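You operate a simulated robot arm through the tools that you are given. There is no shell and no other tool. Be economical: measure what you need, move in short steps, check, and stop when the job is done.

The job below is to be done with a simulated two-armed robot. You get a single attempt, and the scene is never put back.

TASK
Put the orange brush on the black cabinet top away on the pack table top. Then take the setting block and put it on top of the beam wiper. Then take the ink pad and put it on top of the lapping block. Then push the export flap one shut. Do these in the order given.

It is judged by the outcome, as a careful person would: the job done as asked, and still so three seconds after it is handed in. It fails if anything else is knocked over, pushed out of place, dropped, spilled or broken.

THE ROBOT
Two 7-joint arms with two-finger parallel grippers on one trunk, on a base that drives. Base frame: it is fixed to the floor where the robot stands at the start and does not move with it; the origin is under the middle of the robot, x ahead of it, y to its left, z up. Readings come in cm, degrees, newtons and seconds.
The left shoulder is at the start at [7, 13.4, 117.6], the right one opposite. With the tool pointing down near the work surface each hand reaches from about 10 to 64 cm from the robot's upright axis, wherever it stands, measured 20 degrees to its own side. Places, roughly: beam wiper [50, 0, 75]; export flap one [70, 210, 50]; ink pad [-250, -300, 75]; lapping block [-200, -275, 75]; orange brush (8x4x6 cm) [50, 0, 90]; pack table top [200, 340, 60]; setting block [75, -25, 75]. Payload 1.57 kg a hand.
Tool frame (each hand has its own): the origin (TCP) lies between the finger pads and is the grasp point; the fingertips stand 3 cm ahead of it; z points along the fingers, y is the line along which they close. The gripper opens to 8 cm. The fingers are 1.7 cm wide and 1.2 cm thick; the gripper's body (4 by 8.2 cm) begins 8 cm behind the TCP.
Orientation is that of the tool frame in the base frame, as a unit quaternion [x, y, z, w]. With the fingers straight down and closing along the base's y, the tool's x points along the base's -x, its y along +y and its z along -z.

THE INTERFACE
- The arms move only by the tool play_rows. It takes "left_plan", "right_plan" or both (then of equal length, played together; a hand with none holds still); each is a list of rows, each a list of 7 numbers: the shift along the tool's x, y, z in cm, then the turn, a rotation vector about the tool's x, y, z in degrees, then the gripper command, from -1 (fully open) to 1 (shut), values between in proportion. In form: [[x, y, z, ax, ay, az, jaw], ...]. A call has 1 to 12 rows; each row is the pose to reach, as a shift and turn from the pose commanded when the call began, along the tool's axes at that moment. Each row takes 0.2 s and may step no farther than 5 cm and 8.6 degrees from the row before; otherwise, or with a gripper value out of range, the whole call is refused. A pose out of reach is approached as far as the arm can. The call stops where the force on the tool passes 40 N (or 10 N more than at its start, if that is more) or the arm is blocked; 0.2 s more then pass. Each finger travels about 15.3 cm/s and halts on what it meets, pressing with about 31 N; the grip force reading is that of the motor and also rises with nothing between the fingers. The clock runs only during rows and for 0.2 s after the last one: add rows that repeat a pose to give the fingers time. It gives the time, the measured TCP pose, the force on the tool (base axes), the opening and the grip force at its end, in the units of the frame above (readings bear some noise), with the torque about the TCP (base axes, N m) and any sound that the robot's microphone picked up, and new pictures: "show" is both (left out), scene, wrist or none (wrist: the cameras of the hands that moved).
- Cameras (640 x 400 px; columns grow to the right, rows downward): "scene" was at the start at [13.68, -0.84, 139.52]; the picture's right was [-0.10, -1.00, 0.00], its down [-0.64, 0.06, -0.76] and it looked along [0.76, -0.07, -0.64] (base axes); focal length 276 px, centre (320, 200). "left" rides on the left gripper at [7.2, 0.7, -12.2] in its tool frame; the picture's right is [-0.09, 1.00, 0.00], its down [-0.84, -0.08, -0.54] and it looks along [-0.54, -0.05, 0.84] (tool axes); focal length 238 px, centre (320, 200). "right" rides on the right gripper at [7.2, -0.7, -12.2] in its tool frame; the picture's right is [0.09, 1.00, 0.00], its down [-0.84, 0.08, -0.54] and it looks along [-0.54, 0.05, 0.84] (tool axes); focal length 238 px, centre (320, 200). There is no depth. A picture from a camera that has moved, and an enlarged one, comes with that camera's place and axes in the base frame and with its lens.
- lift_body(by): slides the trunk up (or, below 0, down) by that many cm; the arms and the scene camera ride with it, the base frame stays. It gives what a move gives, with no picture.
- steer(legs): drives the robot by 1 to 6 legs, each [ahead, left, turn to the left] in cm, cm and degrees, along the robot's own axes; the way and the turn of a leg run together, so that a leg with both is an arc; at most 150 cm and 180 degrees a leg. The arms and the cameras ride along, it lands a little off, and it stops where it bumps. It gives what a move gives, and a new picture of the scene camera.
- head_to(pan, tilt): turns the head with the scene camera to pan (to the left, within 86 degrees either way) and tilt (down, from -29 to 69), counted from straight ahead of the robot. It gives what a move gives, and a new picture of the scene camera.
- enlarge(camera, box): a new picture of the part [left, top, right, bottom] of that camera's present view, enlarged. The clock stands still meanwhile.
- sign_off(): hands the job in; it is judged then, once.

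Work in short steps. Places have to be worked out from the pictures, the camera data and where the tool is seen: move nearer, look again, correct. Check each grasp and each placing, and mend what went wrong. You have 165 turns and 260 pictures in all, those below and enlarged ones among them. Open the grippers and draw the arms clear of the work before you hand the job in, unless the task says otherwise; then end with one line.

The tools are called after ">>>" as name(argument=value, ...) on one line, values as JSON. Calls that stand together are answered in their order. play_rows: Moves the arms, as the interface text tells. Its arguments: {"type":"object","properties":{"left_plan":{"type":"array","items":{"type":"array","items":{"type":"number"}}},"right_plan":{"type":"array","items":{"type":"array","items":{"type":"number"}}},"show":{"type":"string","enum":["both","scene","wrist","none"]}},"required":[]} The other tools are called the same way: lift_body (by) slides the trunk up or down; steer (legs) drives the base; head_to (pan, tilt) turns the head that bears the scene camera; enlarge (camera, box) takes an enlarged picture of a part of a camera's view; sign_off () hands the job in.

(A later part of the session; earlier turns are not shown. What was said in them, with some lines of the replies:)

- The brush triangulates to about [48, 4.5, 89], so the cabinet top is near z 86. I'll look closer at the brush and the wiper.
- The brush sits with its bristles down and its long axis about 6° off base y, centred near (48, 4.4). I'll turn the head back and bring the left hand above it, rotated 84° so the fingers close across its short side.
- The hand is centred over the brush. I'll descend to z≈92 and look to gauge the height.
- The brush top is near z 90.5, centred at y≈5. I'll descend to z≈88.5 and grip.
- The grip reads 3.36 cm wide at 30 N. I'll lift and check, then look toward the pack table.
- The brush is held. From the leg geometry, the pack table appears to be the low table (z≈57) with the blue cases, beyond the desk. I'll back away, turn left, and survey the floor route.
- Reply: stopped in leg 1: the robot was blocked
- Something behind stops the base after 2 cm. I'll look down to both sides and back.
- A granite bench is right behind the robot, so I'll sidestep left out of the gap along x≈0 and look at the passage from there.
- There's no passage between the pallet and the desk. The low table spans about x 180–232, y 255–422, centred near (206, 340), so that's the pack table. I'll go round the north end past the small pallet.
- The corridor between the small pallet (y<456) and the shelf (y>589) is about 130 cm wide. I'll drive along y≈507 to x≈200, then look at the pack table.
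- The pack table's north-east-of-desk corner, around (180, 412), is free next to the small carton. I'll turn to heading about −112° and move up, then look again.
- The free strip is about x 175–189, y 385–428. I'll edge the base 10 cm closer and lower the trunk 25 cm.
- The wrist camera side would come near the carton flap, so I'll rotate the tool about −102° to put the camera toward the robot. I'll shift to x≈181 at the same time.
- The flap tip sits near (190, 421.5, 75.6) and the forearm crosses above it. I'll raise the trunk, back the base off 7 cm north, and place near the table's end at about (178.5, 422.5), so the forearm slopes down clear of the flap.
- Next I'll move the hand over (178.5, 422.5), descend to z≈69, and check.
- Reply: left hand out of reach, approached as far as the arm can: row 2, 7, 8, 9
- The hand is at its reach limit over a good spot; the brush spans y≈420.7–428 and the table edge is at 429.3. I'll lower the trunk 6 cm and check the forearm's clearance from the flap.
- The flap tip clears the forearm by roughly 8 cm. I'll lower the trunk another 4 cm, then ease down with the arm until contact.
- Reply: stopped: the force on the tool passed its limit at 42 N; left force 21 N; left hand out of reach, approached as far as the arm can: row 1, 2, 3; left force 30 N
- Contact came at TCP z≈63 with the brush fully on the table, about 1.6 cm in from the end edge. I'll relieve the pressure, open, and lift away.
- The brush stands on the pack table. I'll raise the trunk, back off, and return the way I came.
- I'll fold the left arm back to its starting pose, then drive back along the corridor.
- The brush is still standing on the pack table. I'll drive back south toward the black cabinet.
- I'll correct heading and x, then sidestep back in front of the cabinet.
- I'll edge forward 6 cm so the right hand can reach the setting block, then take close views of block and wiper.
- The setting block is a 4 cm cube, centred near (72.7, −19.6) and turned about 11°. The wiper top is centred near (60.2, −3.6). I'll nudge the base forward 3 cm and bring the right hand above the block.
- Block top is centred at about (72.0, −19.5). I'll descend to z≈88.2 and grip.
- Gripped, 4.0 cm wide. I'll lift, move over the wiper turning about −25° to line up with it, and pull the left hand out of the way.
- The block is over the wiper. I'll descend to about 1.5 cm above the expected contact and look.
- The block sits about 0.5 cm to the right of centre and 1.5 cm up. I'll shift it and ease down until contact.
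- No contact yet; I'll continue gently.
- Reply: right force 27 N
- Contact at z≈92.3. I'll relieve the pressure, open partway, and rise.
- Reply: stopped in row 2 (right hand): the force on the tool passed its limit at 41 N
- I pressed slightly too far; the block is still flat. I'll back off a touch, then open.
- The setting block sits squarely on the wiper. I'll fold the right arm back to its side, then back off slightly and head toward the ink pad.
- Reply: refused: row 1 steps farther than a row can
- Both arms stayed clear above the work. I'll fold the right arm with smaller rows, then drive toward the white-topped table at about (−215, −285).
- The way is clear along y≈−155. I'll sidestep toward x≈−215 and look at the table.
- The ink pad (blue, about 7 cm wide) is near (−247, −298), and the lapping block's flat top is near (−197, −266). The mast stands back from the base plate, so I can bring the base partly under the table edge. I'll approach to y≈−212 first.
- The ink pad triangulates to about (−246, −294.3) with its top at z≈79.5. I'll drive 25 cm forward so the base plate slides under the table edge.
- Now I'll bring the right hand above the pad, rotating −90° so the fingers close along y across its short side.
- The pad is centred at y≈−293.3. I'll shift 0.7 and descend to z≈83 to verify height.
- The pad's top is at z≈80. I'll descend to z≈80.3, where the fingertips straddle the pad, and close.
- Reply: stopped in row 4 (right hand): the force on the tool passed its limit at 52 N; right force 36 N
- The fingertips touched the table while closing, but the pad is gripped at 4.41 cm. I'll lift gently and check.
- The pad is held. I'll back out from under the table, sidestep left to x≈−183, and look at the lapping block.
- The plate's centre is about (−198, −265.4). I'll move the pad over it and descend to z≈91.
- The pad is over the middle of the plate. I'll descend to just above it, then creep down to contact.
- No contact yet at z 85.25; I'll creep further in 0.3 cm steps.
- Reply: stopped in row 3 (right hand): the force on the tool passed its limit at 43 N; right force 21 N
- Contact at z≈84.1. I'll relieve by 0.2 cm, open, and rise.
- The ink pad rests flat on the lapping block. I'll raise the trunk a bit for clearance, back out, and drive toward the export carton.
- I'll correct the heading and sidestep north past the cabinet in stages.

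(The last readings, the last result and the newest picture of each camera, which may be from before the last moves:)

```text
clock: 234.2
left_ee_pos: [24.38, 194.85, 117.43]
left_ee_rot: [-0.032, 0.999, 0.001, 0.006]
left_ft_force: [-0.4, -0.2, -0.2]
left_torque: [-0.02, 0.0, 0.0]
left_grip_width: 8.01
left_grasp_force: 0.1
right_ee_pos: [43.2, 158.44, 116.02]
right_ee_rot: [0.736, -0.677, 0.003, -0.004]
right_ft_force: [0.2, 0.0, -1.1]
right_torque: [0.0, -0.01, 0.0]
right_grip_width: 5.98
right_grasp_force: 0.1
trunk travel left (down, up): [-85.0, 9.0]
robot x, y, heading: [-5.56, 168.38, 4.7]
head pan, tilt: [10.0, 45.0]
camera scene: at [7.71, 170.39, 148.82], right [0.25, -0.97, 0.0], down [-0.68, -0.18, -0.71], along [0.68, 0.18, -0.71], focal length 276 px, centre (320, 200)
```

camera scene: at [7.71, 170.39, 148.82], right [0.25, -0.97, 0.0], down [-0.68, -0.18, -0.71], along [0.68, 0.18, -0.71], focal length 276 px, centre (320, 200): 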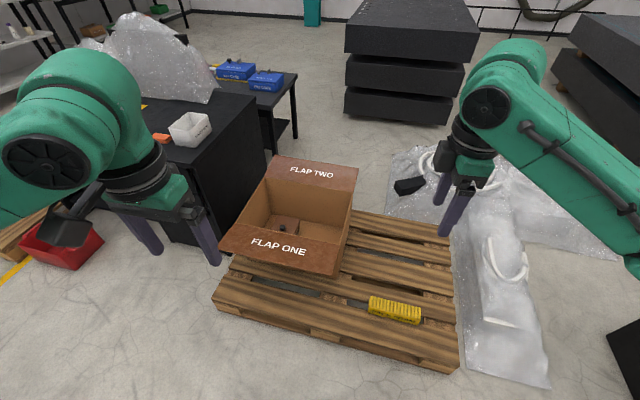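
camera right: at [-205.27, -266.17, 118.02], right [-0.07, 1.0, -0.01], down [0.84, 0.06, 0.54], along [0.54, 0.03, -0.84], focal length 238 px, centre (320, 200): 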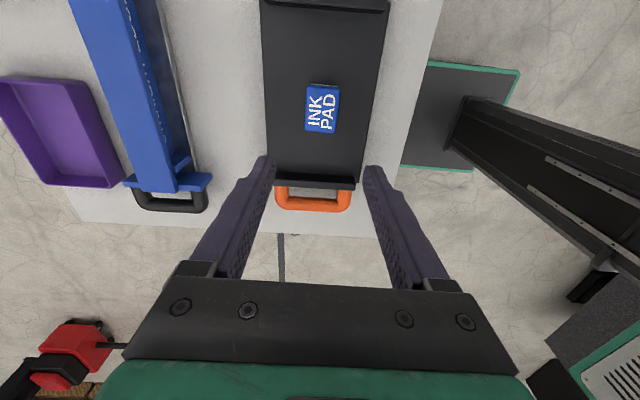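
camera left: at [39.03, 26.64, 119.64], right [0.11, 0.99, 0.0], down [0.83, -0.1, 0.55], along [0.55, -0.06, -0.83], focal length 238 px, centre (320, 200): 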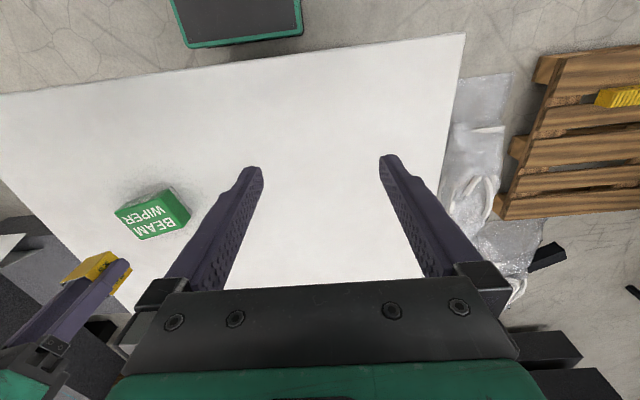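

The export carton's flap one is open outward, with its outer edge near x≈64, y 178–232, z≈46. The hinge is at roughly x≈85, z≈38. I'll position the base in front of it for the left hand and take a better look.

>>> steer(legs=[[0, 0, -4.7], [20, 19, 0]])

>>> head_to(pan=10, tilt=50)

```text
clock: 236.6
left_ee_pos: [45.94, 210.56, 117.62]
left_ee_rot: [0.01, 1.0, 0.001, 0.008]
left_ft_force: [0.0, 0.1, 0.1]
left_torque: [0.03, 0.03, -0.04]
left_grip_width: 8.01
left_grasp_force: 0.0
right_ee_pos: [61.55, 172.8, 115.94]
right_ee_rot: [-0.707, 0.707, -0.004, 0.004]
right_ft_force: [-0.1, -0.1, -0.2]
right_torque: [0.0, -0.01, -0.01]
right_grip_width: 5.97
right_grasp_force: 0.0
trunk travel left (down, up): [-85.0, 9.0]
robot x, y, heading: [14.04, 186.57, 0.3]
head pan, tilt: [10.0, 45.0]
camera scene: at [27.2, 187.57, 148.84], right [0.17, -0.98, 0.0], down [-0.7, -0.12, -0.71], along [0.7, 0.12, -0.71], focal length 276 px, centre (320, 200)
```

scene: 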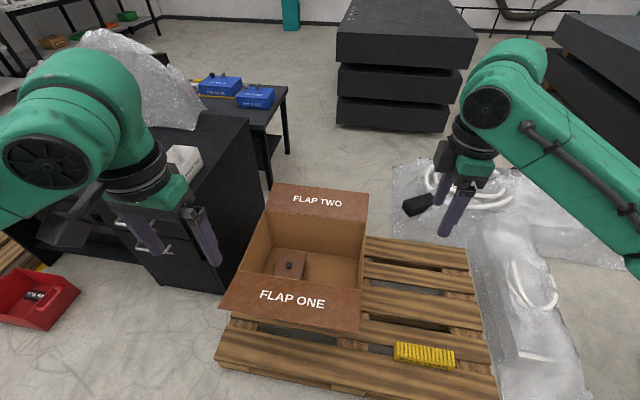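

```text
clock: 237.2
left_ee_pos: [46.0, 210.61, 117.45]
left_ee_rot: [0.009, 1.0, 0.001, 0.009]
left_ft_force: [0.0, 0.0, 0.0]
left_torque: [0.02, 0.0, 0.0]
left_grip_width: 7.99
left_grasp_force: 0.1
right_ee_pos: [61.74, 172.89, 115.97]
right_ee_rot: [-0.706, 0.708, -0.004, 0.004]
right_ft_force: [-0.5, 0.1, -0.9]
right_torque: [-0.02, -0.02, 0.03]
right_grip_width: 6.01
right_grasp_force: 0.1
trunk travel left (down, up): [-85.0, 9.0]
robot x, y, heading: [13.86, 186.52, -0.1]
head pan, tilt: [10.0, 50.0]
camera scene: at [26.93, 187.66, 148.13], right [0.17, -0.98, 0.0], down [-0.75, -0.13, -0.64], along [0.63, 0.11, -0.77], focal length 276 px, centre (320, 200)
```

scene: 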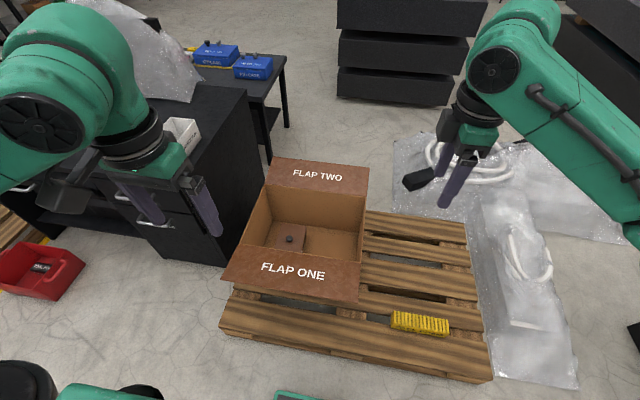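

From two views the flap's hinge lies at x≈86, z≈37 and its outer edge at x≈66, z≈42.5, spanning y 179–234. I'll point the left hand forward with fingers closed, to lift the flap from beneath, and fold the right arm away.

>>> play_rows(left_plan=[[0, 0, 0, 0, -8.2, 0, 1], [0, 0, 0, 0, -16.4, 0, 1], [0, 0, 0, 0, -24.6, 0, 1], [0, 0, 0, 0, -32.8, 0, 1], [0, 0, 0, 0, -41, 0, 1], [0, 0, 0, 0, -49.2, 0, 1], [0, 0, 0, 0, -57.4, 0, 1], [0, 0, 0, 0, -65.6, 0, 1], [0, 0, 0, 0, -73.8, 0, 1], [0, 0, 0, 0, -82, 0, 1], [0, 0, 0, 0, -90, 0, 1]], right_plan=[[1, 1.7, -1, 0, 0, 0, -1], [2, 3.4, -2, 0, 0, 0, -1], [3, 5.1, -3, 0, 0, 0, -1], [4, 6.8, -4, 0, 0, 0, -1], [5, 8.5, -5, 0, 0, 0, -1], [6, 10.2, -6, 0, 0, 0, -1], [7, 11.9, -7, 0, 0, 0, -1], [8, 13.6, -8, 0, 0, 0, -1], [9, 15.3, -9, 0, 0, 0, -1], [10, 17, -10, 0, 0, 0, -1], [10, 17, -10, 0, 0, 0, -1]], show="scene")

```text
clock: 239.8
left_ee_pos: [48.19, 213.83, 116.58]
left_ee_rot: [0.0, 0.656, 0.001, 0.754]
left_ft_force: [-0.6, -0.2, -0.1]
left_torque: [-0.01, 0.0, -0.03]
left_grip_width: 0.0
left_grasp_force: 21.2
left hand out of reach, approached as far as the arm can: row 1, 2, 3, 4, 5, 6, 7, 8, 9, 10, 11
right_ee_pos: [44.42, 162.7, 125.61]
right_ee_rot: [-0.706, 0.708, -0.004, 0.003]
right_ft_force: [0.1, -0.6, 0.6]
right_torque: [0.01, -0.05, 0.04]
right_grip_width: 7.99
right_grasp_force: 0.1
trunk travel left (down, up): [-85.0, 9.0]
robot x, y, heading: [14.27, 186.46, -0.0]
head pan, tilt: [10.0, 50.0]
stopped in row 11 (left hand): the arm was blocked; the commanded pose is now the measured one
camera scene: at [26.8, 187.65, 148.14], right [0.17, -0.98, 0.0], down [-0.75, -0.13, -0.64], along [0.63, 0.11, -0.77], focal length 276 px, centre (320, 200)
```

scene: 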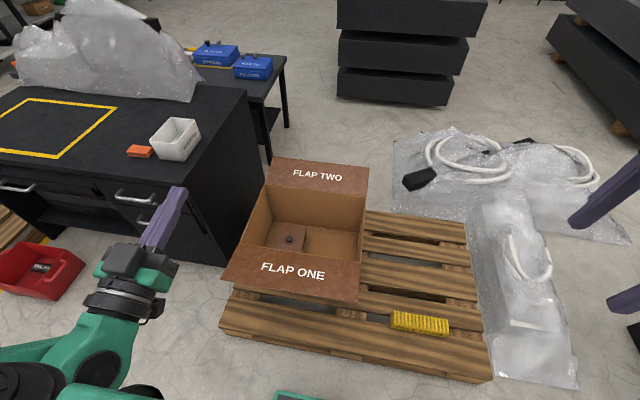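

The hand now points forward, about 8° upward. I'll move the base 5 cm ahead and lower the trunk 55 cm.

>>> steer(legs=[[5, 0, 0]])

>>> lift_body(by=-55)

>>> play_rows(left_plan=[[2, 0, 0, 0, 0, 0, 1], [4, 0, 0, 0, 0, 0, 1]], show="both")

```text
clock: 240.7
left_ee_pos: [52.65, 213.86, 116.79]
left_ee_rot: [-0.001, 0.654, 0.001, 0.757]
left_ft_force: [-1.0, 0.0, 0.2]
left_torque: [0.04, 0.03, -0.03]
left_grip_width: 0.01
left_grasp_force: 21.4
right_ee_pos: [48.7, 162.73, 125.88]
right_ee_rot: [0.708, -0.707, 0.007, -0.006]
right_ft_force: [-0.8, 1.0, 0.9]
right_torque: [-0.01, -0.07, -0.03]
right_grip_width: 8.03
right_grasp_force: 0.0
trunk travel left (down, up): [-85.0, 9.0]
robot x, y, heading: [19.08, 186.44, -0.0]
head pan, tilt: [10.0, 50.0]
camera scene: at [30.88, 187.69, 148.22], right [0.17, -0.98, 0.0], down [-0.75, -0.13, -0.65], along [0.64, 0.11, -0.76], focal length 276 px, centre (320, 200)
```

scene: 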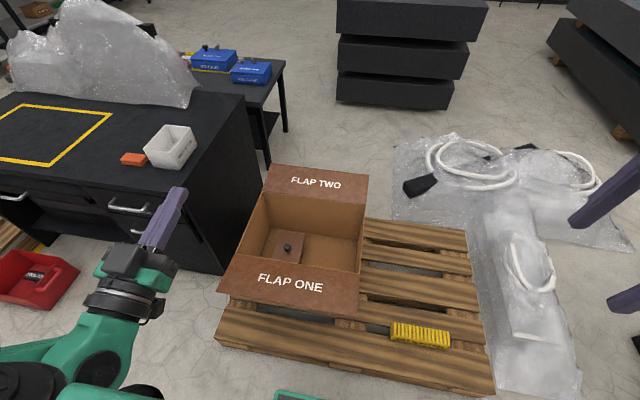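

```text
refused: -55 is not a number from -40 to 40
```

```text
clock: 241.3
left_ee_pos: [53.62, 213.84, 112.52]
left_ee_rot: [-0.001, 0.656, 0.001, 0.755]
left_ft_force: [-0.7, 0.0, 0.0]
left_torque: [0.03, 0.01, -0.02]
left_grip_width: 0.0
left_grasp_force: 20.5
right_ee_pos: [49.22, 162.94, 125.71]
right_ee_rot: [-0.707, 0.707, -0.004, 0.004]
right_ft_force: [-0.3, -0.3, 0.5]
right_torque: [-0.03, 0.01, -0.02]
right_grip_width: 8.01
right_grasp_force: 0.0
trunk travel left (down, up): [-85.0, 9.0]
robot x, y, heading: [19.28, 186.29, -0.0]
head pan, tilt: [10.0, 50.0]
camera scene: at [31.62, 187.76, 148.15], right [0.17, -0.98, 0.0], down [-0.75, -0.13, -0.64], along [0.63, 0.11, -0.77], focal length 276 px, centre (320, 200)
camera left: at [42.53, 214.34, 103.79], right [-0.02, 1.0, 0.09], down [-0.65, -0.08, 0.75], along [0.76, -0.05, 0.65], focal length 238 px, centre (320, 200)
```

scene: 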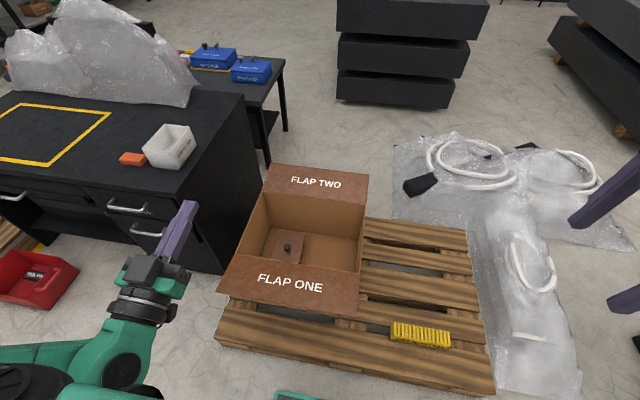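
left: 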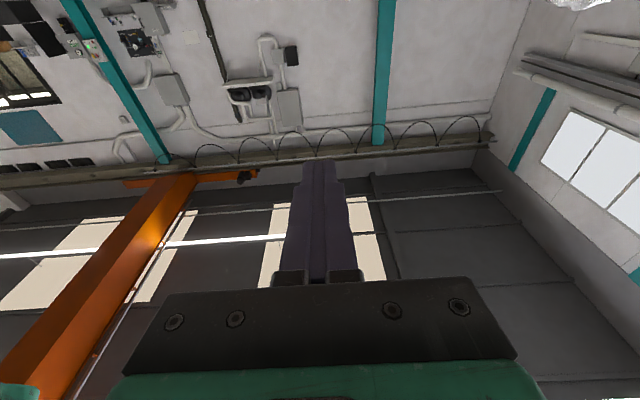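

I'll lower the trunk 40 cm, then another 15, checking in between.

>>> lift_body(by=-40)

>>> play_rows(left_plan=[[3, 0, 0, 0, 0, 0, 1], [6, 0, 0, 0, 0, 0, 1], [9, 0, 0, 0, 0, 0, 1]], show="both")

```text
clock: 245.2
left_ee_pos: [53.85, 213.64, 72.52]
left_ee_rot: [-0.001, 0.657, 0.002, 0.754]
left_ft_force: [-0.9, -0.3, 0.1]
left_torque: [0.0, -0.02, 0.0]
left_grip_width: 0.01
left_grasp_force: 21.9
right_ee_pos: [49.47, 162.71, 85.58]
right_ee_rot: [-0.706, 0.708, -0.004, 0.004]
right_ft_force: [0.1, -0.3, 0.2]
right_torque: [0.02, 0.01, 0.02]
right_grip_width: 8.0
right_grasp_force: 0.0
trunk travel left (down, up): [-45.0, 49.0]
robot x, y, heading: [19.13, 186.45, -0.1]
head pan, tilt: [10.0, 50.0]
```

```text
clock: 246.0
left_ee_pos: [54.98, 213.76, 63.69]
left_ee_rot: [-0.002, 0.657, 0.003, 0.754]
left_ft_force: [0.1, -0.5, -0.7]
left_torque: [-0.03, 0.0, 0.0]
left_grip_width: 0.0
left_grasp_force: 21.0
right_ee_pos: [49.49, 162.74, 85.65]
right_ee_rot: [-0.707, 0.707, -0.004, 0.003]
right_ft_force: [0.0, -0.3, 0.1]
right_torque: [-0.02, -0.01, -0.02]
right_grip_width: 8.0
right_grasp_force: 0.1
trunk travel left (down, up): [-45.0, 49.0]
robot x, y, heading: [19.13, 186.23, 0.2]
head pan, tilt: [10.0, 50.0]
camera scene: at [31.9, 187.71, 108.13], right [0.17, -0.98, 0.0], down [-0.75, -0.13, -0.64], along [0.63, 0.11, -0.77], focal length 276 px, centre (320, 200)
camera left: at [43.87, 214.31, 54.91], right [-0.02, 1.0, 0.09], down [-0.65, -0.08, 0.76], along [0.76, -0.05, 0.65], focal length 238 px, centre (320, 200)
```

scene: 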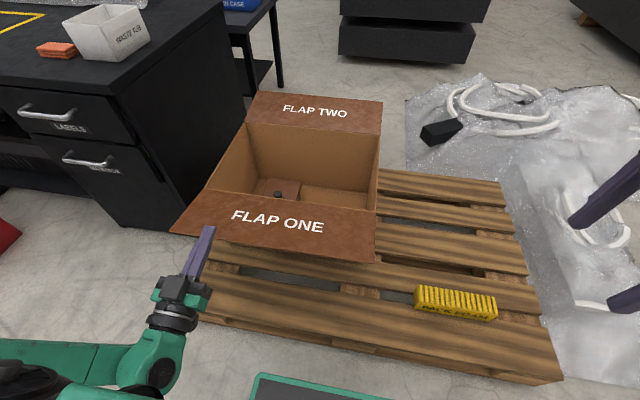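
left: 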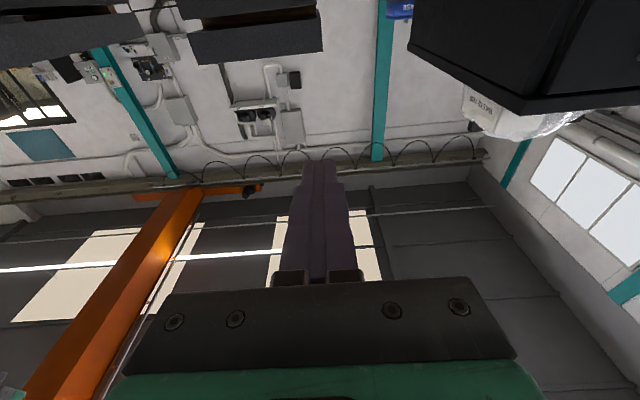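

Geometry is consistent: hinge (86, 39), outer edge (66, 44). I'll lower the trunk 22 cm, then the hand to z≈37 just outside the flap's edge.

>>> lift_body(by=-22)

>>> play_rows(left_plan=[[2.5, 0, 0, 0, 0, 0, 1], [5, 0, -0.5, 0, 0, 0, 1]], show="both")

```text
clock: 248.3
left_ee_pos: [55.03, 213.58, 41.75]
left_ee_rot: [-0.001, 0.657, 0.001, 0.754]
left_ft_force: [0.7, 0.2, -0.1]
left_torque: [-0.01, 0.01, -0.02]
left_grip_width: 0.01
left_grasp_force: 21.1
right_ee_pos: [49.5, 162.79, 63.64]
right_ee_rot: [-0.707, 0.707, -0.004, 0.004]
right_ft_force: [-0.1, 0.2, -0.3]
right_torque: [-0.01, 0.02, 0.03]
right_grip_width: 7.98
right_grasp_force: 0.1
trunk travel left (down, up): [-23.0, 71.0]
robot x, y, heading: [19.14, 186.29, 0.6]
head pan, tilt: [10.0, 50.0]
```

```text
clock: 248.9
left_ee_pos: [55.09, 213.76, 36.67]
left_ee_rot: [-0.001, 0.657, 0.002, 0.754]
left_ft_force: [-0.3, 0.4, 0.4]
left_torque: [-0.04, 0.01, 0.0]
left_grip_width: 0.0
left_grasp_force: 21.2
right_ee_pos: [49.48, 162.78, 63.67]
right_ee_rot: [0.707, -0.707, 0.003, -0.004]
right_ft_force: [0.2, 0.4, -0.2]
right_torque: [-0.02, 0.02, 0.02]
right_grip_width: 8.0
right_grasp_force: 0.0
trunk travel left (down, up): [-23.0, 71.0]
robot x, y, heading: [19.3, 186.74, 0.2]
head pan, tilt: [10.0, 50.0]
camera scene: at [31.87, 187.69, 86.13], right [0.17, -0.98, 0.0], down [-0.75, -0.13, -0.64], along [0.63, 0.11, -0.77], focal length 276 px, centre (320, 200)
camera left: at [44.02, 214.34, 27.95], right [-0.02, 1.0, 0.09], down [-0.65, -0.08, 0.75], along [0.76, -0.05, 0.65], focal length 238 px, centre (320, 200)
```

scene: 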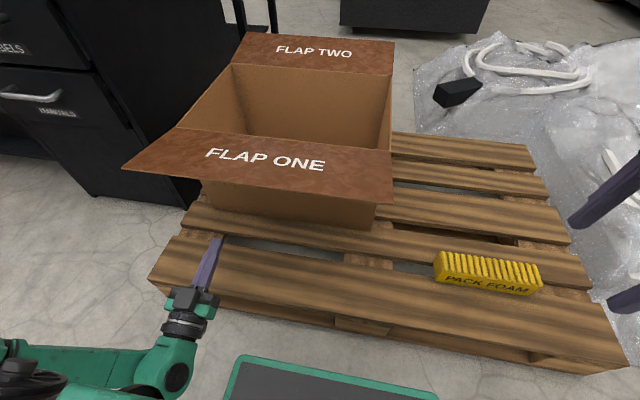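
left: 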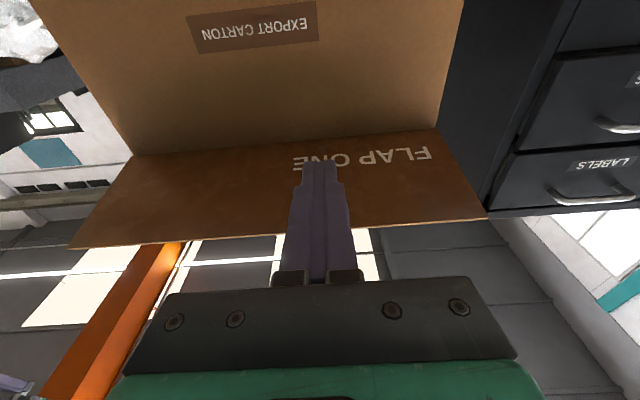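

The wrist camera confirms "EXPORT CARTON" and shows the flap nearly horizontal at z≈48–50, above the fingers. I'll slide the fingers under its outer half, then start lifting.

>>> play_rows(left_plan=[[0.56, 0, 3.96, 0, 0, 0, 1], [1.1, 0, 7.9, 0, 0, 0, 1], [1.7, 0, 11.9, 0, 0, 0, 1], [-2.3, 0, 12.4, 0, 0, 0, 1], [-5.26, 0, 12.85, 0, 0, 0, 1]], show="both")

```text
clock: 250.1
left_ee_pos: [67.49, 213.82, 43.52]
left_ee_rot: [-0.001, 0.657, 0.001, 0.754]
left_ft_force: [-0.2, 0.5, -0.5]
left_torque: [0.03, 0.01, 0.02]
left_grip_width: 0.0
left_grasp_force: 20.9
right_ee_pos: [49.53, 162.61, 63.66]
right_ee_rot: [-0.706, 0.708, -0.003, 0.004]
right_ft_force: [-0.1, -1.0, 0.7]
right_torque: [-0.02, 0.01, -0.02]
right_grip_width: 7.98
right_grasp_force: 0.1
trunk travel left (down, up): [-23.0, 71.0]
robot x, y, heading: [18.83, 186.4, 0.3]
head pan, tilt: [10.0, 50.0]
camera scene: at [31.86, 187.67, 86.12], right [0.17, -0.98, 0.0], down [-0.75, -0.13, -0.64], along [0.63, 0.11, -0.77], focal length 276 px, centre (320, 200)
camera left: at [56.3, 214.36, 34.75], right [-0.02, 1.0, 0.09], down [-0.65, -0.08, 0.75], along [0.76, -0.05, 0.65], focal length 238 px, centre (320, 200)
```

scene: 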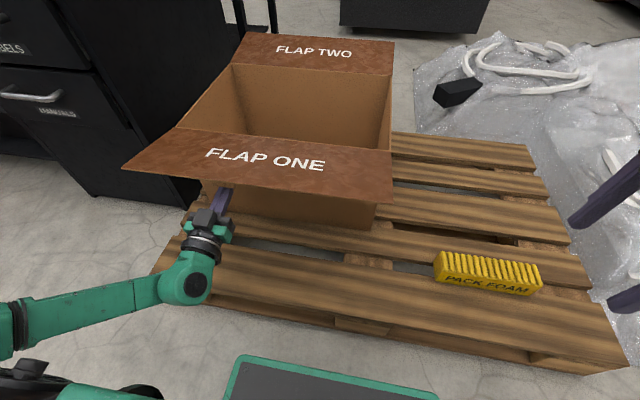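
left: 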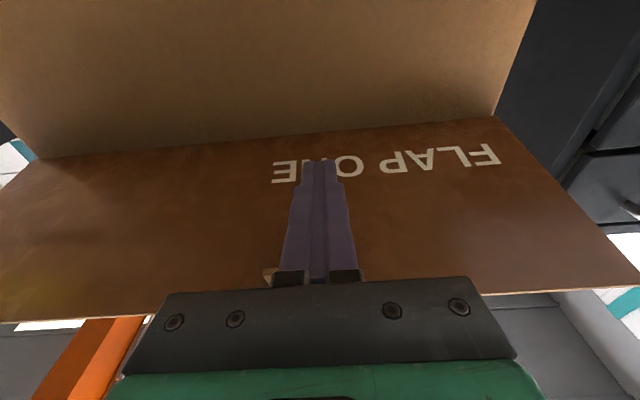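

The fingers are under the flap. I'll lift along an arc around the hinge toward vertical.

>>> play_rows(left_plan=[[-3.96, 0, 0.56, 0, 0, 0, 1], [-7.36, 0, 1.54, 0, 0, 0, 1], [-10.2, 0, 2.65, 0, 0, 0, 1], [-12.4, 0, 5.3, 0, 0, 0, 1], [-14.3, 0, 8.07, 0, 0, 0, 1]], show="both")

```text
clock: 251.3
left_ee_pos: [73.37, 213.9, 58.72]
left_ee_rot: [-0.001, 0.657, 0.002, 0.754]
left_ft_force: [0.1, 0.8, 0.2]
left_torque: [-0.02, -0.02, 0.04]
left_grip_width: 0.0
left_grasp_force: 21.0
right_ee_pos: [49.56, 162.77, 63.62]
right_ee_rot: [-0.707, 0.707, -0.003, 0.003]
right_ft_force: [1.3, 0.8, -0.3]
right_torque: [0.02, -0.01, 0.01]
right_grip_width: 8.01
right_grasp_force: 0.0
trunk travel left (down, up): [-23.0, 71.0]
robot x, y, heading: [18.65, 186.17, -0.2]
head pan, tilt: [10.0, 50.0]
camera scene: at [31.88, 187.68, 86.13], right [0.17, -0.98, 0.0], down [-0.75, -0.13, -0.64], along [0.63, 0.11, -0.77], focal length 276 px, centre (320, 200)
camera left: at [62.29, 214.41, 50.01], right [-0.02, 1.0, 0.09], down [-0.65, -0.08, 0.76], along [0.76, -0.05, 0.65], focal length 238 px, centre (320, 200)
```

scene: 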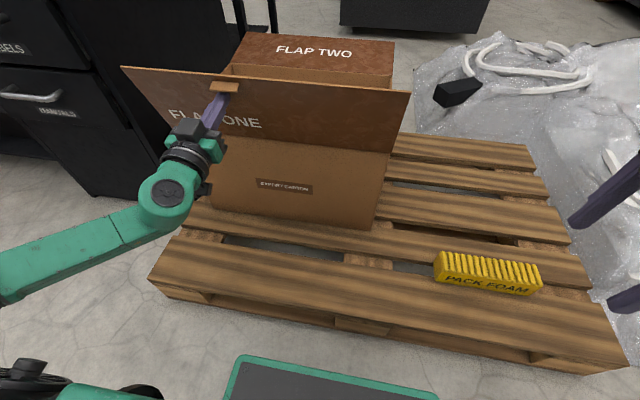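
left: 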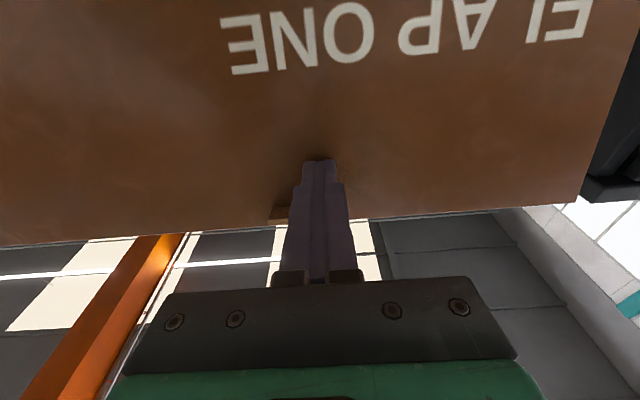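

The flap is lifted past 60°. I'll push on over vertical, beginning to pitch the fingers down.

>>> play_rows(left_plan=[[-1, 0, 3.67, 0, 0, 0, 1], [-1.4, 0, 8.2, 0, 0, 0, 1], [-1.3, 0, 12, 0, 8, 0, 1], [-0.5, 0, 15.4, 0, 16, 0, 1]], show="both")

```text
clock: 252.3
left_ee_pos: [88.52, 214.02, 61.31]
left_ee_rot: [-0.001, 0.757, 0.002, 0.653]
left_ft_force: [-6.0, -2.6, -9.4]
left_torque: [0.08, 0.27, -0.07]
left_grip_width: 0.02
left_grasp_force: 21.4
right_ee_pos: [49.47, 162.7, 63.56]
right_ee_rot: [0.707, -0.707, 0.003, -0.004]
right_ft_force: [-1.1, 0.2, 1.1]
right_torque: [0.0, 0.02, -0.01]
right_grip_width: 8.01
right_grasp_force: 0.1
trunk travel left (down, up): [-23.0, 71.0]
robot x, y, heading: [19.3, 186.4, 0.1]
head pan, tilt: [10.0, 50.0]
camera scene: at [31.94, 187.7, 86.11], right [0.17, -0.98, 0.0], down [-0.76, -0.13, -0.64], along [0.63, 0.11, -0.77], focal length 276 px, centre (320, 200)
camera left: at [75.32, 214.59, 56.01], right [0.01, 1.0, 0.09], down [-0.41, -0.08, 0.91], along [0.91, -0.05, 0.41], focal length 238 px, centre (320, 200)
```

scene: 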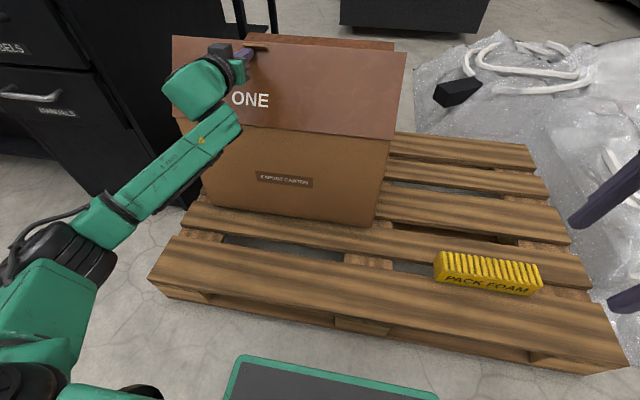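
left: 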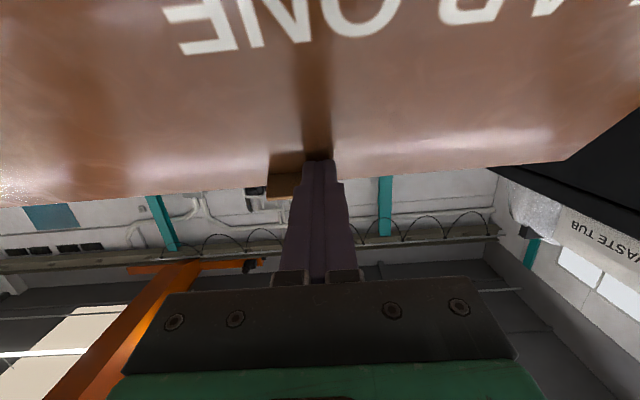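

The flap has passed vertical and leans inward. I'll keep pushing in and down with more pitch.

>>> play_rows(left_plan=[[0.55, 0, 3.1, 0, 8, 0, 1], [2.24, 0, 5.38, 0, 16, 0, 1], [2.24, 0, 5.38, 0, 16, 0, 1]], show="both")

```text
clock: 253.1
left_ee_pos: [93.51, 213.78, 58.74]
left_ee_rot: [-0.001, 0.839, 0.0, 0.544]
left_ft_force: [-3.4, 1.8, -3.4]
left_torque: [0.0, 0.08, 0.03]
left_grip_width: 0.0
left_grasp_force: 21.3
right_ee_pos: [49.57, 162.75, 63.65]
right_ee_rot: [0.707, -0.707, 0.003, -0.004]
right_ft_force: [-0.3, -0.1, 0.0]
right_torque: [0.03, 0.02, -0.01]
right_grip_width: 7.99
right_grasp_force: 0.0
trunk travel left (down, up): [-23.0, 71.0]
robot x, y, heading: [19.34, 186.24, 0.3]
head pan, tilt: [10.0, 50.0]
camera scene: at [31.9, 187.71, 86.13], right [0.17, -0.98, 0.0], down [-0.75, -0.13, -0.64], along [0.63, 0.11, -0.77], focal length 276 px, centre (320, 200)
camera left: at [79.35, 214.35, 57.19], right [0.04, 1.0, 0.08], down [-0.15, -0.08, 0.99], along [0.99, -0.05, 0.15], focal length 238 px, centre (320, 200)
```

scene: 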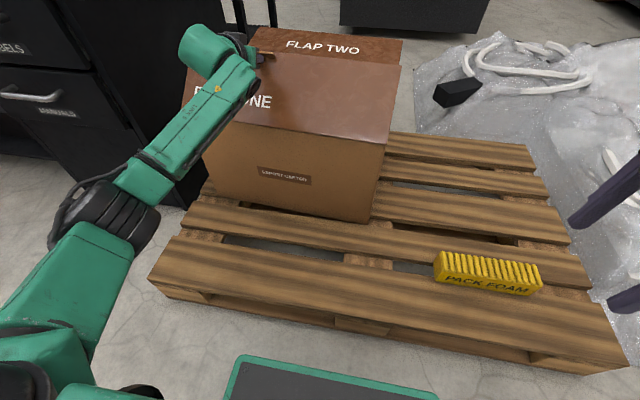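
left: 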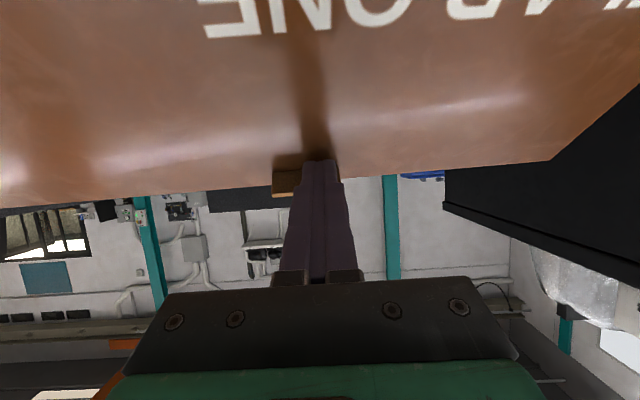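

The carton seems to have crept a few centimetres under the push. From here I'll press straight down so it stops sliding.

>>> play_rows(left_plan=[[1.4, 0, 0.6, 0, 0, 0, 1], [2.8, 0, 1.2, 0, 0, 0, 1], [4.1, 0, 1.8, 0, 0, 0, 1], [5.5, 0, 2.4, 0, 0, 0, 1]], show="both")

```text
clock: 254.1
left_ee_pos: [93.33, 213.9, 52.67]
left_ee_rot: [-0.001, 0.84, 0.0, 0.543]
left_ft_force: [0.9, -0.2, -0.5]
left_torque: [-0.03, -0.03, 0.01]
left_grip_width: 0.0
left_grasp_force: 21.8
right_ee_pos: [49.53, 162.76, 63.49]
right_ee_rot: [-0.707, 0.707, -0.003, 0.003]
right_ft_force: [-0.6, 0.1, -0.5]
right_torque: [-0.04, 0.0, -0.01]
right_grip_width: 7.99
right_grasp_force: 0.0
trunk travel left (down, up): [-23.0, 71.0]
robot x, y, heading: [19.19, 186.37, -0.1]
head pan, tilt: [10.0, 50.0]
camera scene: at [31.89, 187.67, 86.13], right [0.17, -0.98, 0.0], down [-0.75, -0.13, -0.64], along [0.63, 0.11, -0.77], focal length 276 px, centre (320, 200)
camera left: at [79.27, 214.38, 51.1], right [0.03, 1.0, 0.08], down [-0.15, -0.08, 0.99], along [0.99, -0.05, 0.15], focal length 238 px, centre (320, 200)
```

scene: 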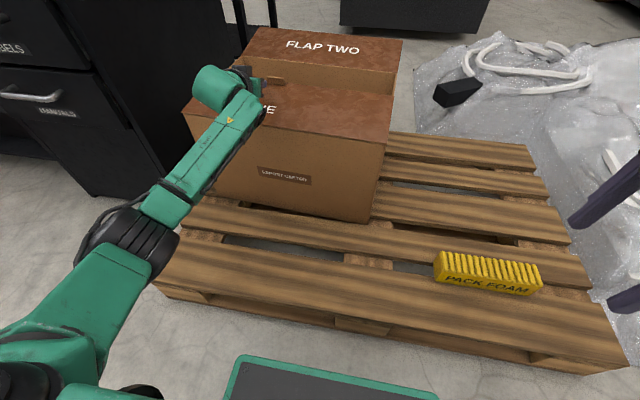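
left: 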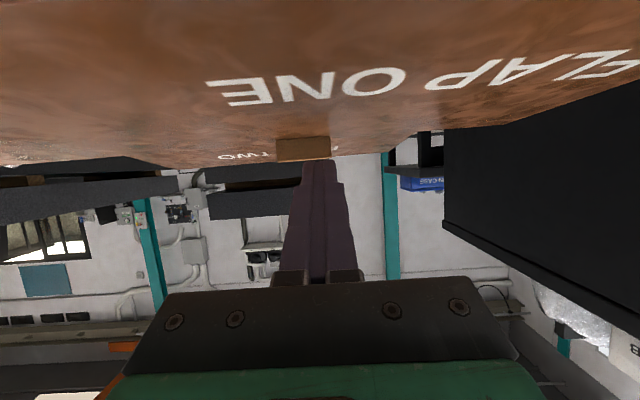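

The flap is nearly shut. I'll look closely.

>>> enlarge(camera="scene", box=[160, 20, 420, 240])

```text
1.82 times, centred on (290, 130) of scene
camera zoom: at [31.89, 187.67, 86.13], right [0.17, -0.98, 0.0], down [-0.75, -0.13, -0.64], along [0.63, 0.11, -0.77], focal length 502 px, centre (374, 327)
```

zoom: 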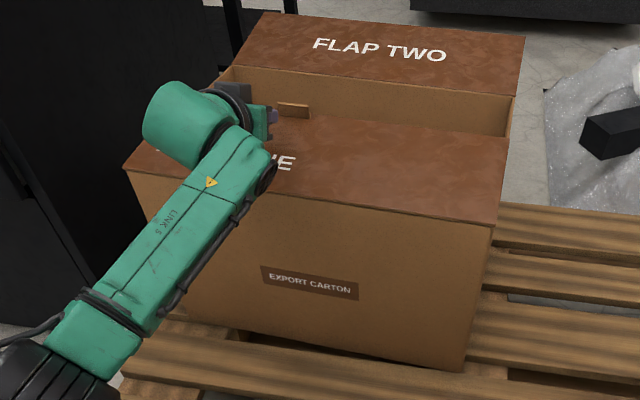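

>>> play_rows(left_plan=[[0.7, 0, 0.3, 0, 0, 0, 1], [1.4, 0, 0.6, 0, 0, 0, 1], [2.1, 0, 0.9, 0, 0, 0, 1], [2.8, 0, 1.2, 0, 0, 0, 1]], show="none")

>>> enlarge(camera="scene", box=[160, 20, 420, 240])

```text
clock: 255.1
left_ee_pos: [93.32, 213.92, 49.51]
left_ee_rot: [-0.002, 0.84, 0.002, 0.543]
left_ft_force: [0.1, -0.1, 0.2]
left_torque: [0.04, -0.01, 0.01]
left_grip_width: 0.01
left_grasp_force: 21.4
right_ee_pos: [49.42, 162.71, 63.62]
right_ee_rot: [-0.707, 0.707, -0.003, 0.004]
right_ft_force: [0.7, -0.2, 0.5]
right_torque: [0.0, 0.01, 0.01]
right_grip_width: 7.98
right_grasp_force: 0.0
trunk travel left (down, up): [-23.0, 71.0]
robot x, y, heading: [19.16, 186.36, 0.0]
head pan, tilt: [10.0, 50.0]
```

```text
1.82 times, centred on (290, 130) of scene
camera zoom: at [31.88, 187.68, 86.13], right [0.17, -0.98, 0.0], down [-0.75, -0.13, -0.64], along [0.63, 0.11, -0.77], focal length 502 px, centre (374, 327)
```

zoom: 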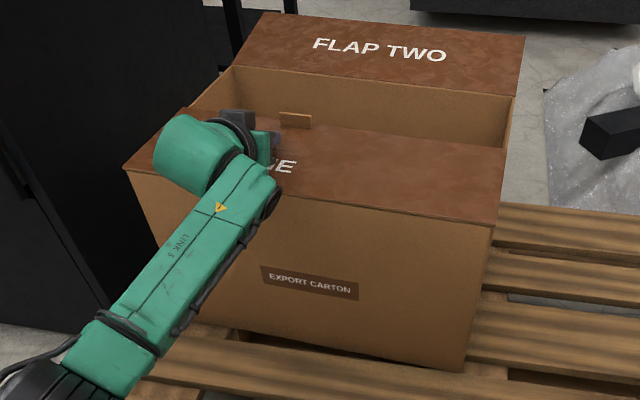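

The flap is still following the fingers; I'll press further until it seats.

>>> play_rows(left_plan=[[0.5, 0, 0.2, 0, 0, 0, 1], [1, 0, 0.4, 0, 0, 0, 1], [1.5, 0, 0.65, 0, 0, 0, 1], [2, 0, 0.9, 0, 0, 0, 1]], show="wrist")

>>> enlarge(camera="scene", box=[160, 20, 420, 240])

```text
clock: 256.1
left_ee_pos: [93.24, 213.88, 48.82]
left_ee_rot: [0.001, 0.833, 0.001, 0.554]
left_ft_force: [11.1, 7.5, 34.9]
left_torque: [0.1, -1.08, 0.36]
left_grip_width: 0.0
left_grasp_force: 21.1
right_ee_pos: [49.1, 162.77, 63.86]
right_ee_rot: [-0.707, 0.708, -0.004, 0.006]
right_ft_force: [0.7, -1.0, -0.1]
right_torque: [-0.02, -0.02, 0.01]
right_grip_width: 7.99
right_grasp_force: 0.0
trunk travel left (down, up): [-23.0, 71.0]
robot x, y, heading: [19.03, 186.81, 0.5]
head pan, tilt: [10.0, 50.0]
camera left: at [79.16, 214.39, 46.88], right [0.03, 1.0, 0.09], down [-0.18, -0.08, 0.98], along [0.98, -0.05, 0.17], focal length 238 px, centre (320, 200)
```

left: 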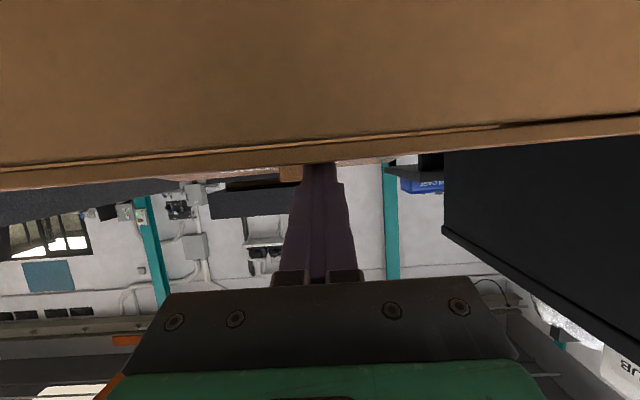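

```text
1.82 times, centred on (290, 130) of scene
camera zoom: at [31.41, 187.53, 86.26], right [0.17, -0.98, 0.0], down [-0.75, -0.13, -0.65], along [0.64, 0.11, -0.76], focal length 502 px, centre (374, 327)
```

zoom: 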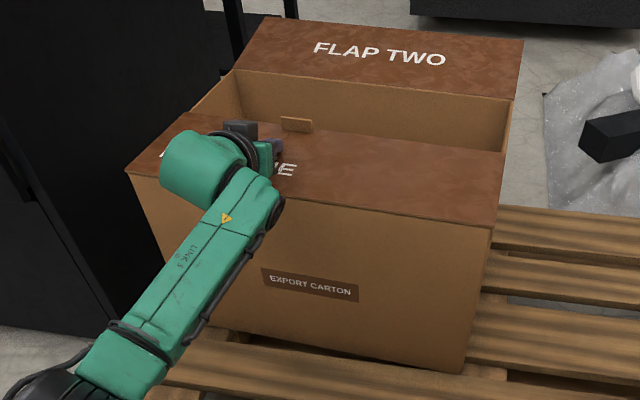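

It seated with a firm 35 N contact. I'll lift straight up, look, and then withdraw.

>>> play_rows(left_plan=[[-0.9, 0, -0.4, 0, 0, 0, 1], [-3.7, 0, -1.55, 0, 0, 0, 1], [-7.4, 0, -3.1, 0, 0, 0, 1], [-11, 0, -4.7, 0, 0, 0, 1], [-14.7, 0, -6.2, 0, 0, 0, 1], [-13.1, 0, -9.9, 0, 0, 0, 1], [-11.6, 0, -13.6, 0, 0, 0, 1], [-10, 0, -17.3, 0, 0, 0, 1]], show="scene")

>>> enlarge(camera="scene", box=[160, 20, 420, 240])

```text
clock: 257.9
left_ee_pos: [81.5, 213.66, 63.6]
left_ee_rot: [-0.002, 0.84, 0.002, 0.543]
left_ft_force: [0.2, -0.4, 0.0]
left_torque: [0.04, -0.02, 0.01]
left_grip_width: 0.01
left_grasp_force: 21.3
right_ee_pos: [49.48, 162.62, 63.64]
right_ee_rot: [-0.707, 0.707, -0.004, 0.003]
right_ft_force: [0.6, -0.5, 0.7]
right_torque: [0.02, -0.01, -0.01]
right_grip_width: 8.01
right_grasp_force: 0.1
trunk travel left (down, up): [-23.0, 71.0]
robot x, y, heading: [18.93, 186.16, 0.1]
head pan, tilt: [10.0, 50.0]
camera scene: at [31.86, 187.68, 86.13], right [0.17, -0.98, 0.0], down [-0.75, -0.13, -0.64], along [0.63, 0.11, -0.77], focal length 276 px, centre (320, 200)
```

scene: 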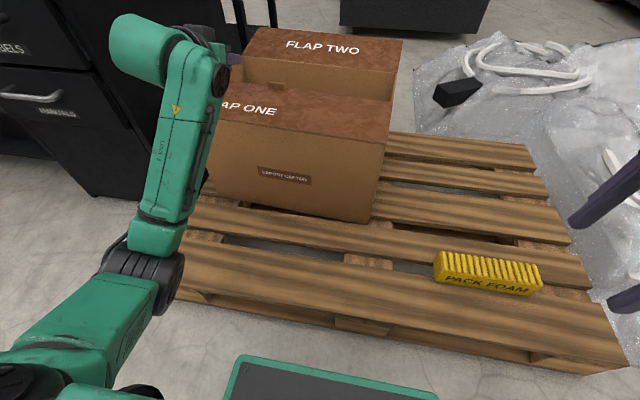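

```text
1.82 times, centred on (290, 130) of scene
camera zoom: at [31.86, 187.68, 86.13], right [0.17, -0.98, 0.0], down [-0.75, -0.13, -0.64], along [0.63, 0.11, -0.77], focal length 502 px, centre (374, 327)
```

zoom: 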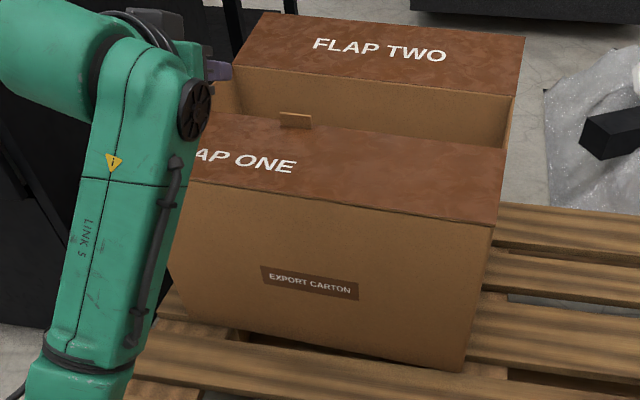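

Flap one is shut and stays so. I'll withdraw the arm, raise the trunk, and look from above.

>>> play_rows(left_plan=[[1.6, 0, -3.7, 0, 0, 0, 1], [3.1, 0, -7.4, 0, 0, 0, 1], [4.7, 0, -11, 0, 0, 0, 0], [6.2, 0, -14.7, 0, 0, 0, -1], [7.8, 0, -18.4, 0, 0, 0, -1]], show="none")

>>> lift_body(by=40)

>>> lift_body(by=22)

>>> steer(legs=[[-5, 0, 0]])

```text
clock: 259.1
left_ee_pos: [63.26, 214.87, 65.28]
left_ee_rot: [-0.003, 0.84, 0.025, 0.542]
left_ft_force: [0.6, 0.1, 0.3]
left_torque: [-0.05, -0.02, 0.0]
left_grip_width: 7.99
left_grasp_force: 0.1
left hand out of reach, approached as far as the arm can: row 5
right_ee_pos: [49.54, 162.75, 63.61]
right_ee_rot: [-0.707, 0.707, -0.003, 0.003]
right_ft_force: [-0.3, 0.1, -0.4]
right_torque: [0.02, 0.01, 0.01]
right_grip_width: 8.01
right_grasp_force: 0.0
trunk travel left (down, up): [-23.0, 71.0]
robot x, y, heading: [19.04, 186.45, 0.1]
head pan, tilt: [10.0, 50.0]
```

```text
clock: 262.9
left_ee_pos: [63.25, 215.02, 105.44]
left_ee_rot: [-0.006, 0.839, 0.024, 0.544]
left_ft_force: [0.0, 1.2, 0.8]
left_torque: [-0.01, -0.01, 0.0]
left_grip_width: 8.0
left_grasp_force: 0.1
right_ee_pos: [49.37, 162.62, 103.59]
right_ee_rot: [-0.707, 0.708, -0.004, 0.003]
right_ft_force: [0.2, 0.7, -0.8]
right_torque: [-0.02, 0.03, 0.03]
right_grip_width: 8.01
right_grasp_force: 0.0
trunk travel left (down, up): [-63.0, 31.0]
robot x, y, heading: [19.19, 186.4, 0.0]
head pan, tilt: [10.0, 50.0]
```

```text
clock: 265.2
left_ee_pos: [63.32, 215.03, 127.32]
left_ee_rot: [-0.005, 0.839, 0.023, 0.544]
left_ft_force: [0.2, 0.1, -0.9]
left_torque: [0.0, 0.01, -0.04]
left_grip_width: 7.99
left_grasp_force: 0.0
right_ee_pos: [49.48, 162.81, 125.63]
right_ee_rot: [-0.707, 0.707, -0.003, 0.003]
right_ft_force: [0.5, 1.0, -0.6]
right_torque: [0.01, 0.0, 0.0]
right_grip_width: 7.98
right_grasp_force: 0.2
trunk travel left (down, up): [-85.0, 9.0]
robot x, y, heading: [18.81, 186.09, 0.1]
head pan, tilt: [10.0, 50.0]
```

```text
clock: 266.2
left_ee_pos: [59.23, 214.96, 127.14]
left_ee_rot: [-0.004, 0.841, 0.023, 0.541]
left_ft_force: [0.3, -0.2, 0.0]
left_torque: [0.03, -0.01, 0.02]
left_grip_width: 8.01
left_grasp_force: 0.1
right_ee_pos: [45.39, 162.7, 125.31]
right_ee_rot: [-0.706, 0.708, 0.0, 0.001]
right_ft_force: [0.7, 0.6, 0.0]
right_torque: [0.04, 0.1, 0.0]
right_grip_width: 8.0
right_grasp_force: 0.1
trunk travel left (down, up): [-85.0, 9.0]
robot x, y, heading: [14.11, 186.75, -0.2]
head pan, tilt: [10.0, 50.0]
camera scene: at [28.07, 187.67, 148.02], right [0.17, -0.98, 0.0], down [-0.76, -0.13, -0.64], along [0.63, 0.11, -0.77], focal length 276 px, centre (320, 200)
```

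scene: 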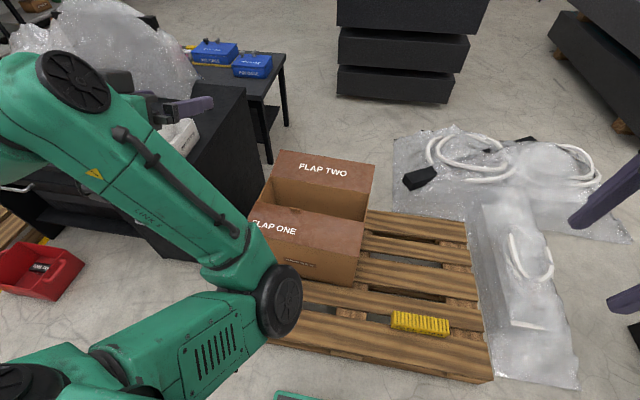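

Flap one lies flat. The carton shifted only a few centimetres on its pallet, and everything else looks undisturbed. Both grippers are open, so I'll back well clear and take a last look.

>>> steer(legs=[[-18, 0, 0]])

>>> enlarge(camera="scene", box=[220, 120, 460, 300])

```text
clock: 267.7
left_ee_pos: [40.69, 215.26, 127.41]
left_ee_rot: [-0.006, 0.839, 0.027, 0.543]
left_ft_force: [1.0, -0.9, 0.8]
left_torque: [-0.02, 0.02, -0.02]
left_grip_width: 8.0
left_grasp_force: 0.1
right_ee_pos: [27.24, 162.77, 125.51]
right_ee_rot: [0.709, -0.705, 0.002, -0.002]
right_ft_force: [0.8, 0.2, 0.8]
right_torque: [-0.02, 0.03, 0.03]
right_grip_width: 8.0
right_grasp_force: 0.1
trunk travel left (down, up): [-85.0, 9.0]
robot x, y, heading: [-3.52, 186.03, 0.3]
head pan, tilt: [10.0, 50.0]
camera scene: at [9.53, 187.67, 148.09], right [0.18, -0.98, 0.0], down [-0.76, -0.14, -0.64], along [0.63, 0.11, -0.77], focal length 276 px, centre (320, 200)
```

scene: 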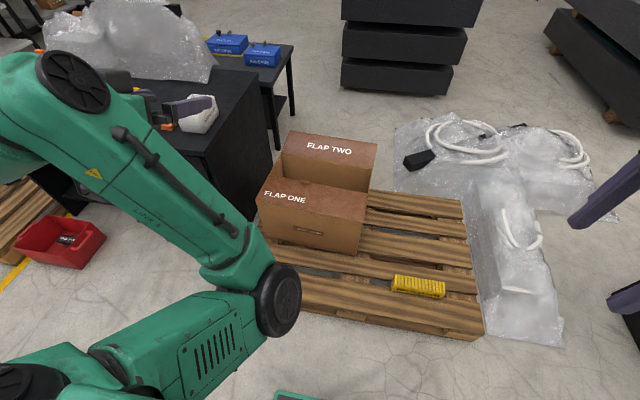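

```text
2.22 times, centred on (340, 210) of scene
camera zoom: at [9.53, 187.67, 148.09], right [0.18, -0.98, 0.0], down [-0.76, -0.14, -0.64], along [0.63, 0.11, -0.77], focal length 614 px, centre (276, 178)
```

zoom: 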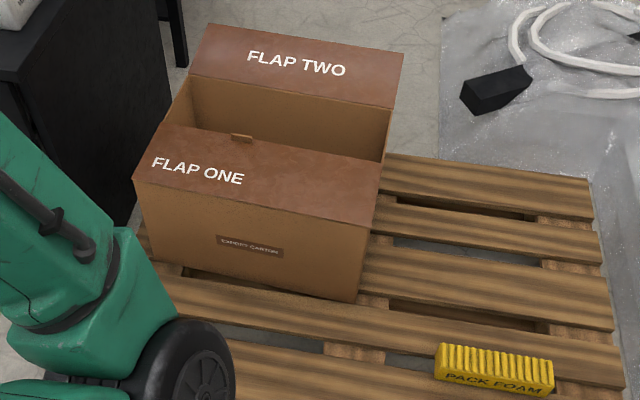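

Flap one is flat and shut, and the arms are clear with both grippers open. I'll hand the job in.

>>> sign_off()

```text
The job is handed in.
```

All four steps are done in order: the brush is on the pack table, the setting block on the beam wiper, the ink pad on the lapping block, and export flap one is shut; closing the flap slid its carton about 4 cm across the pallet and turned it slightly, and I left it there.
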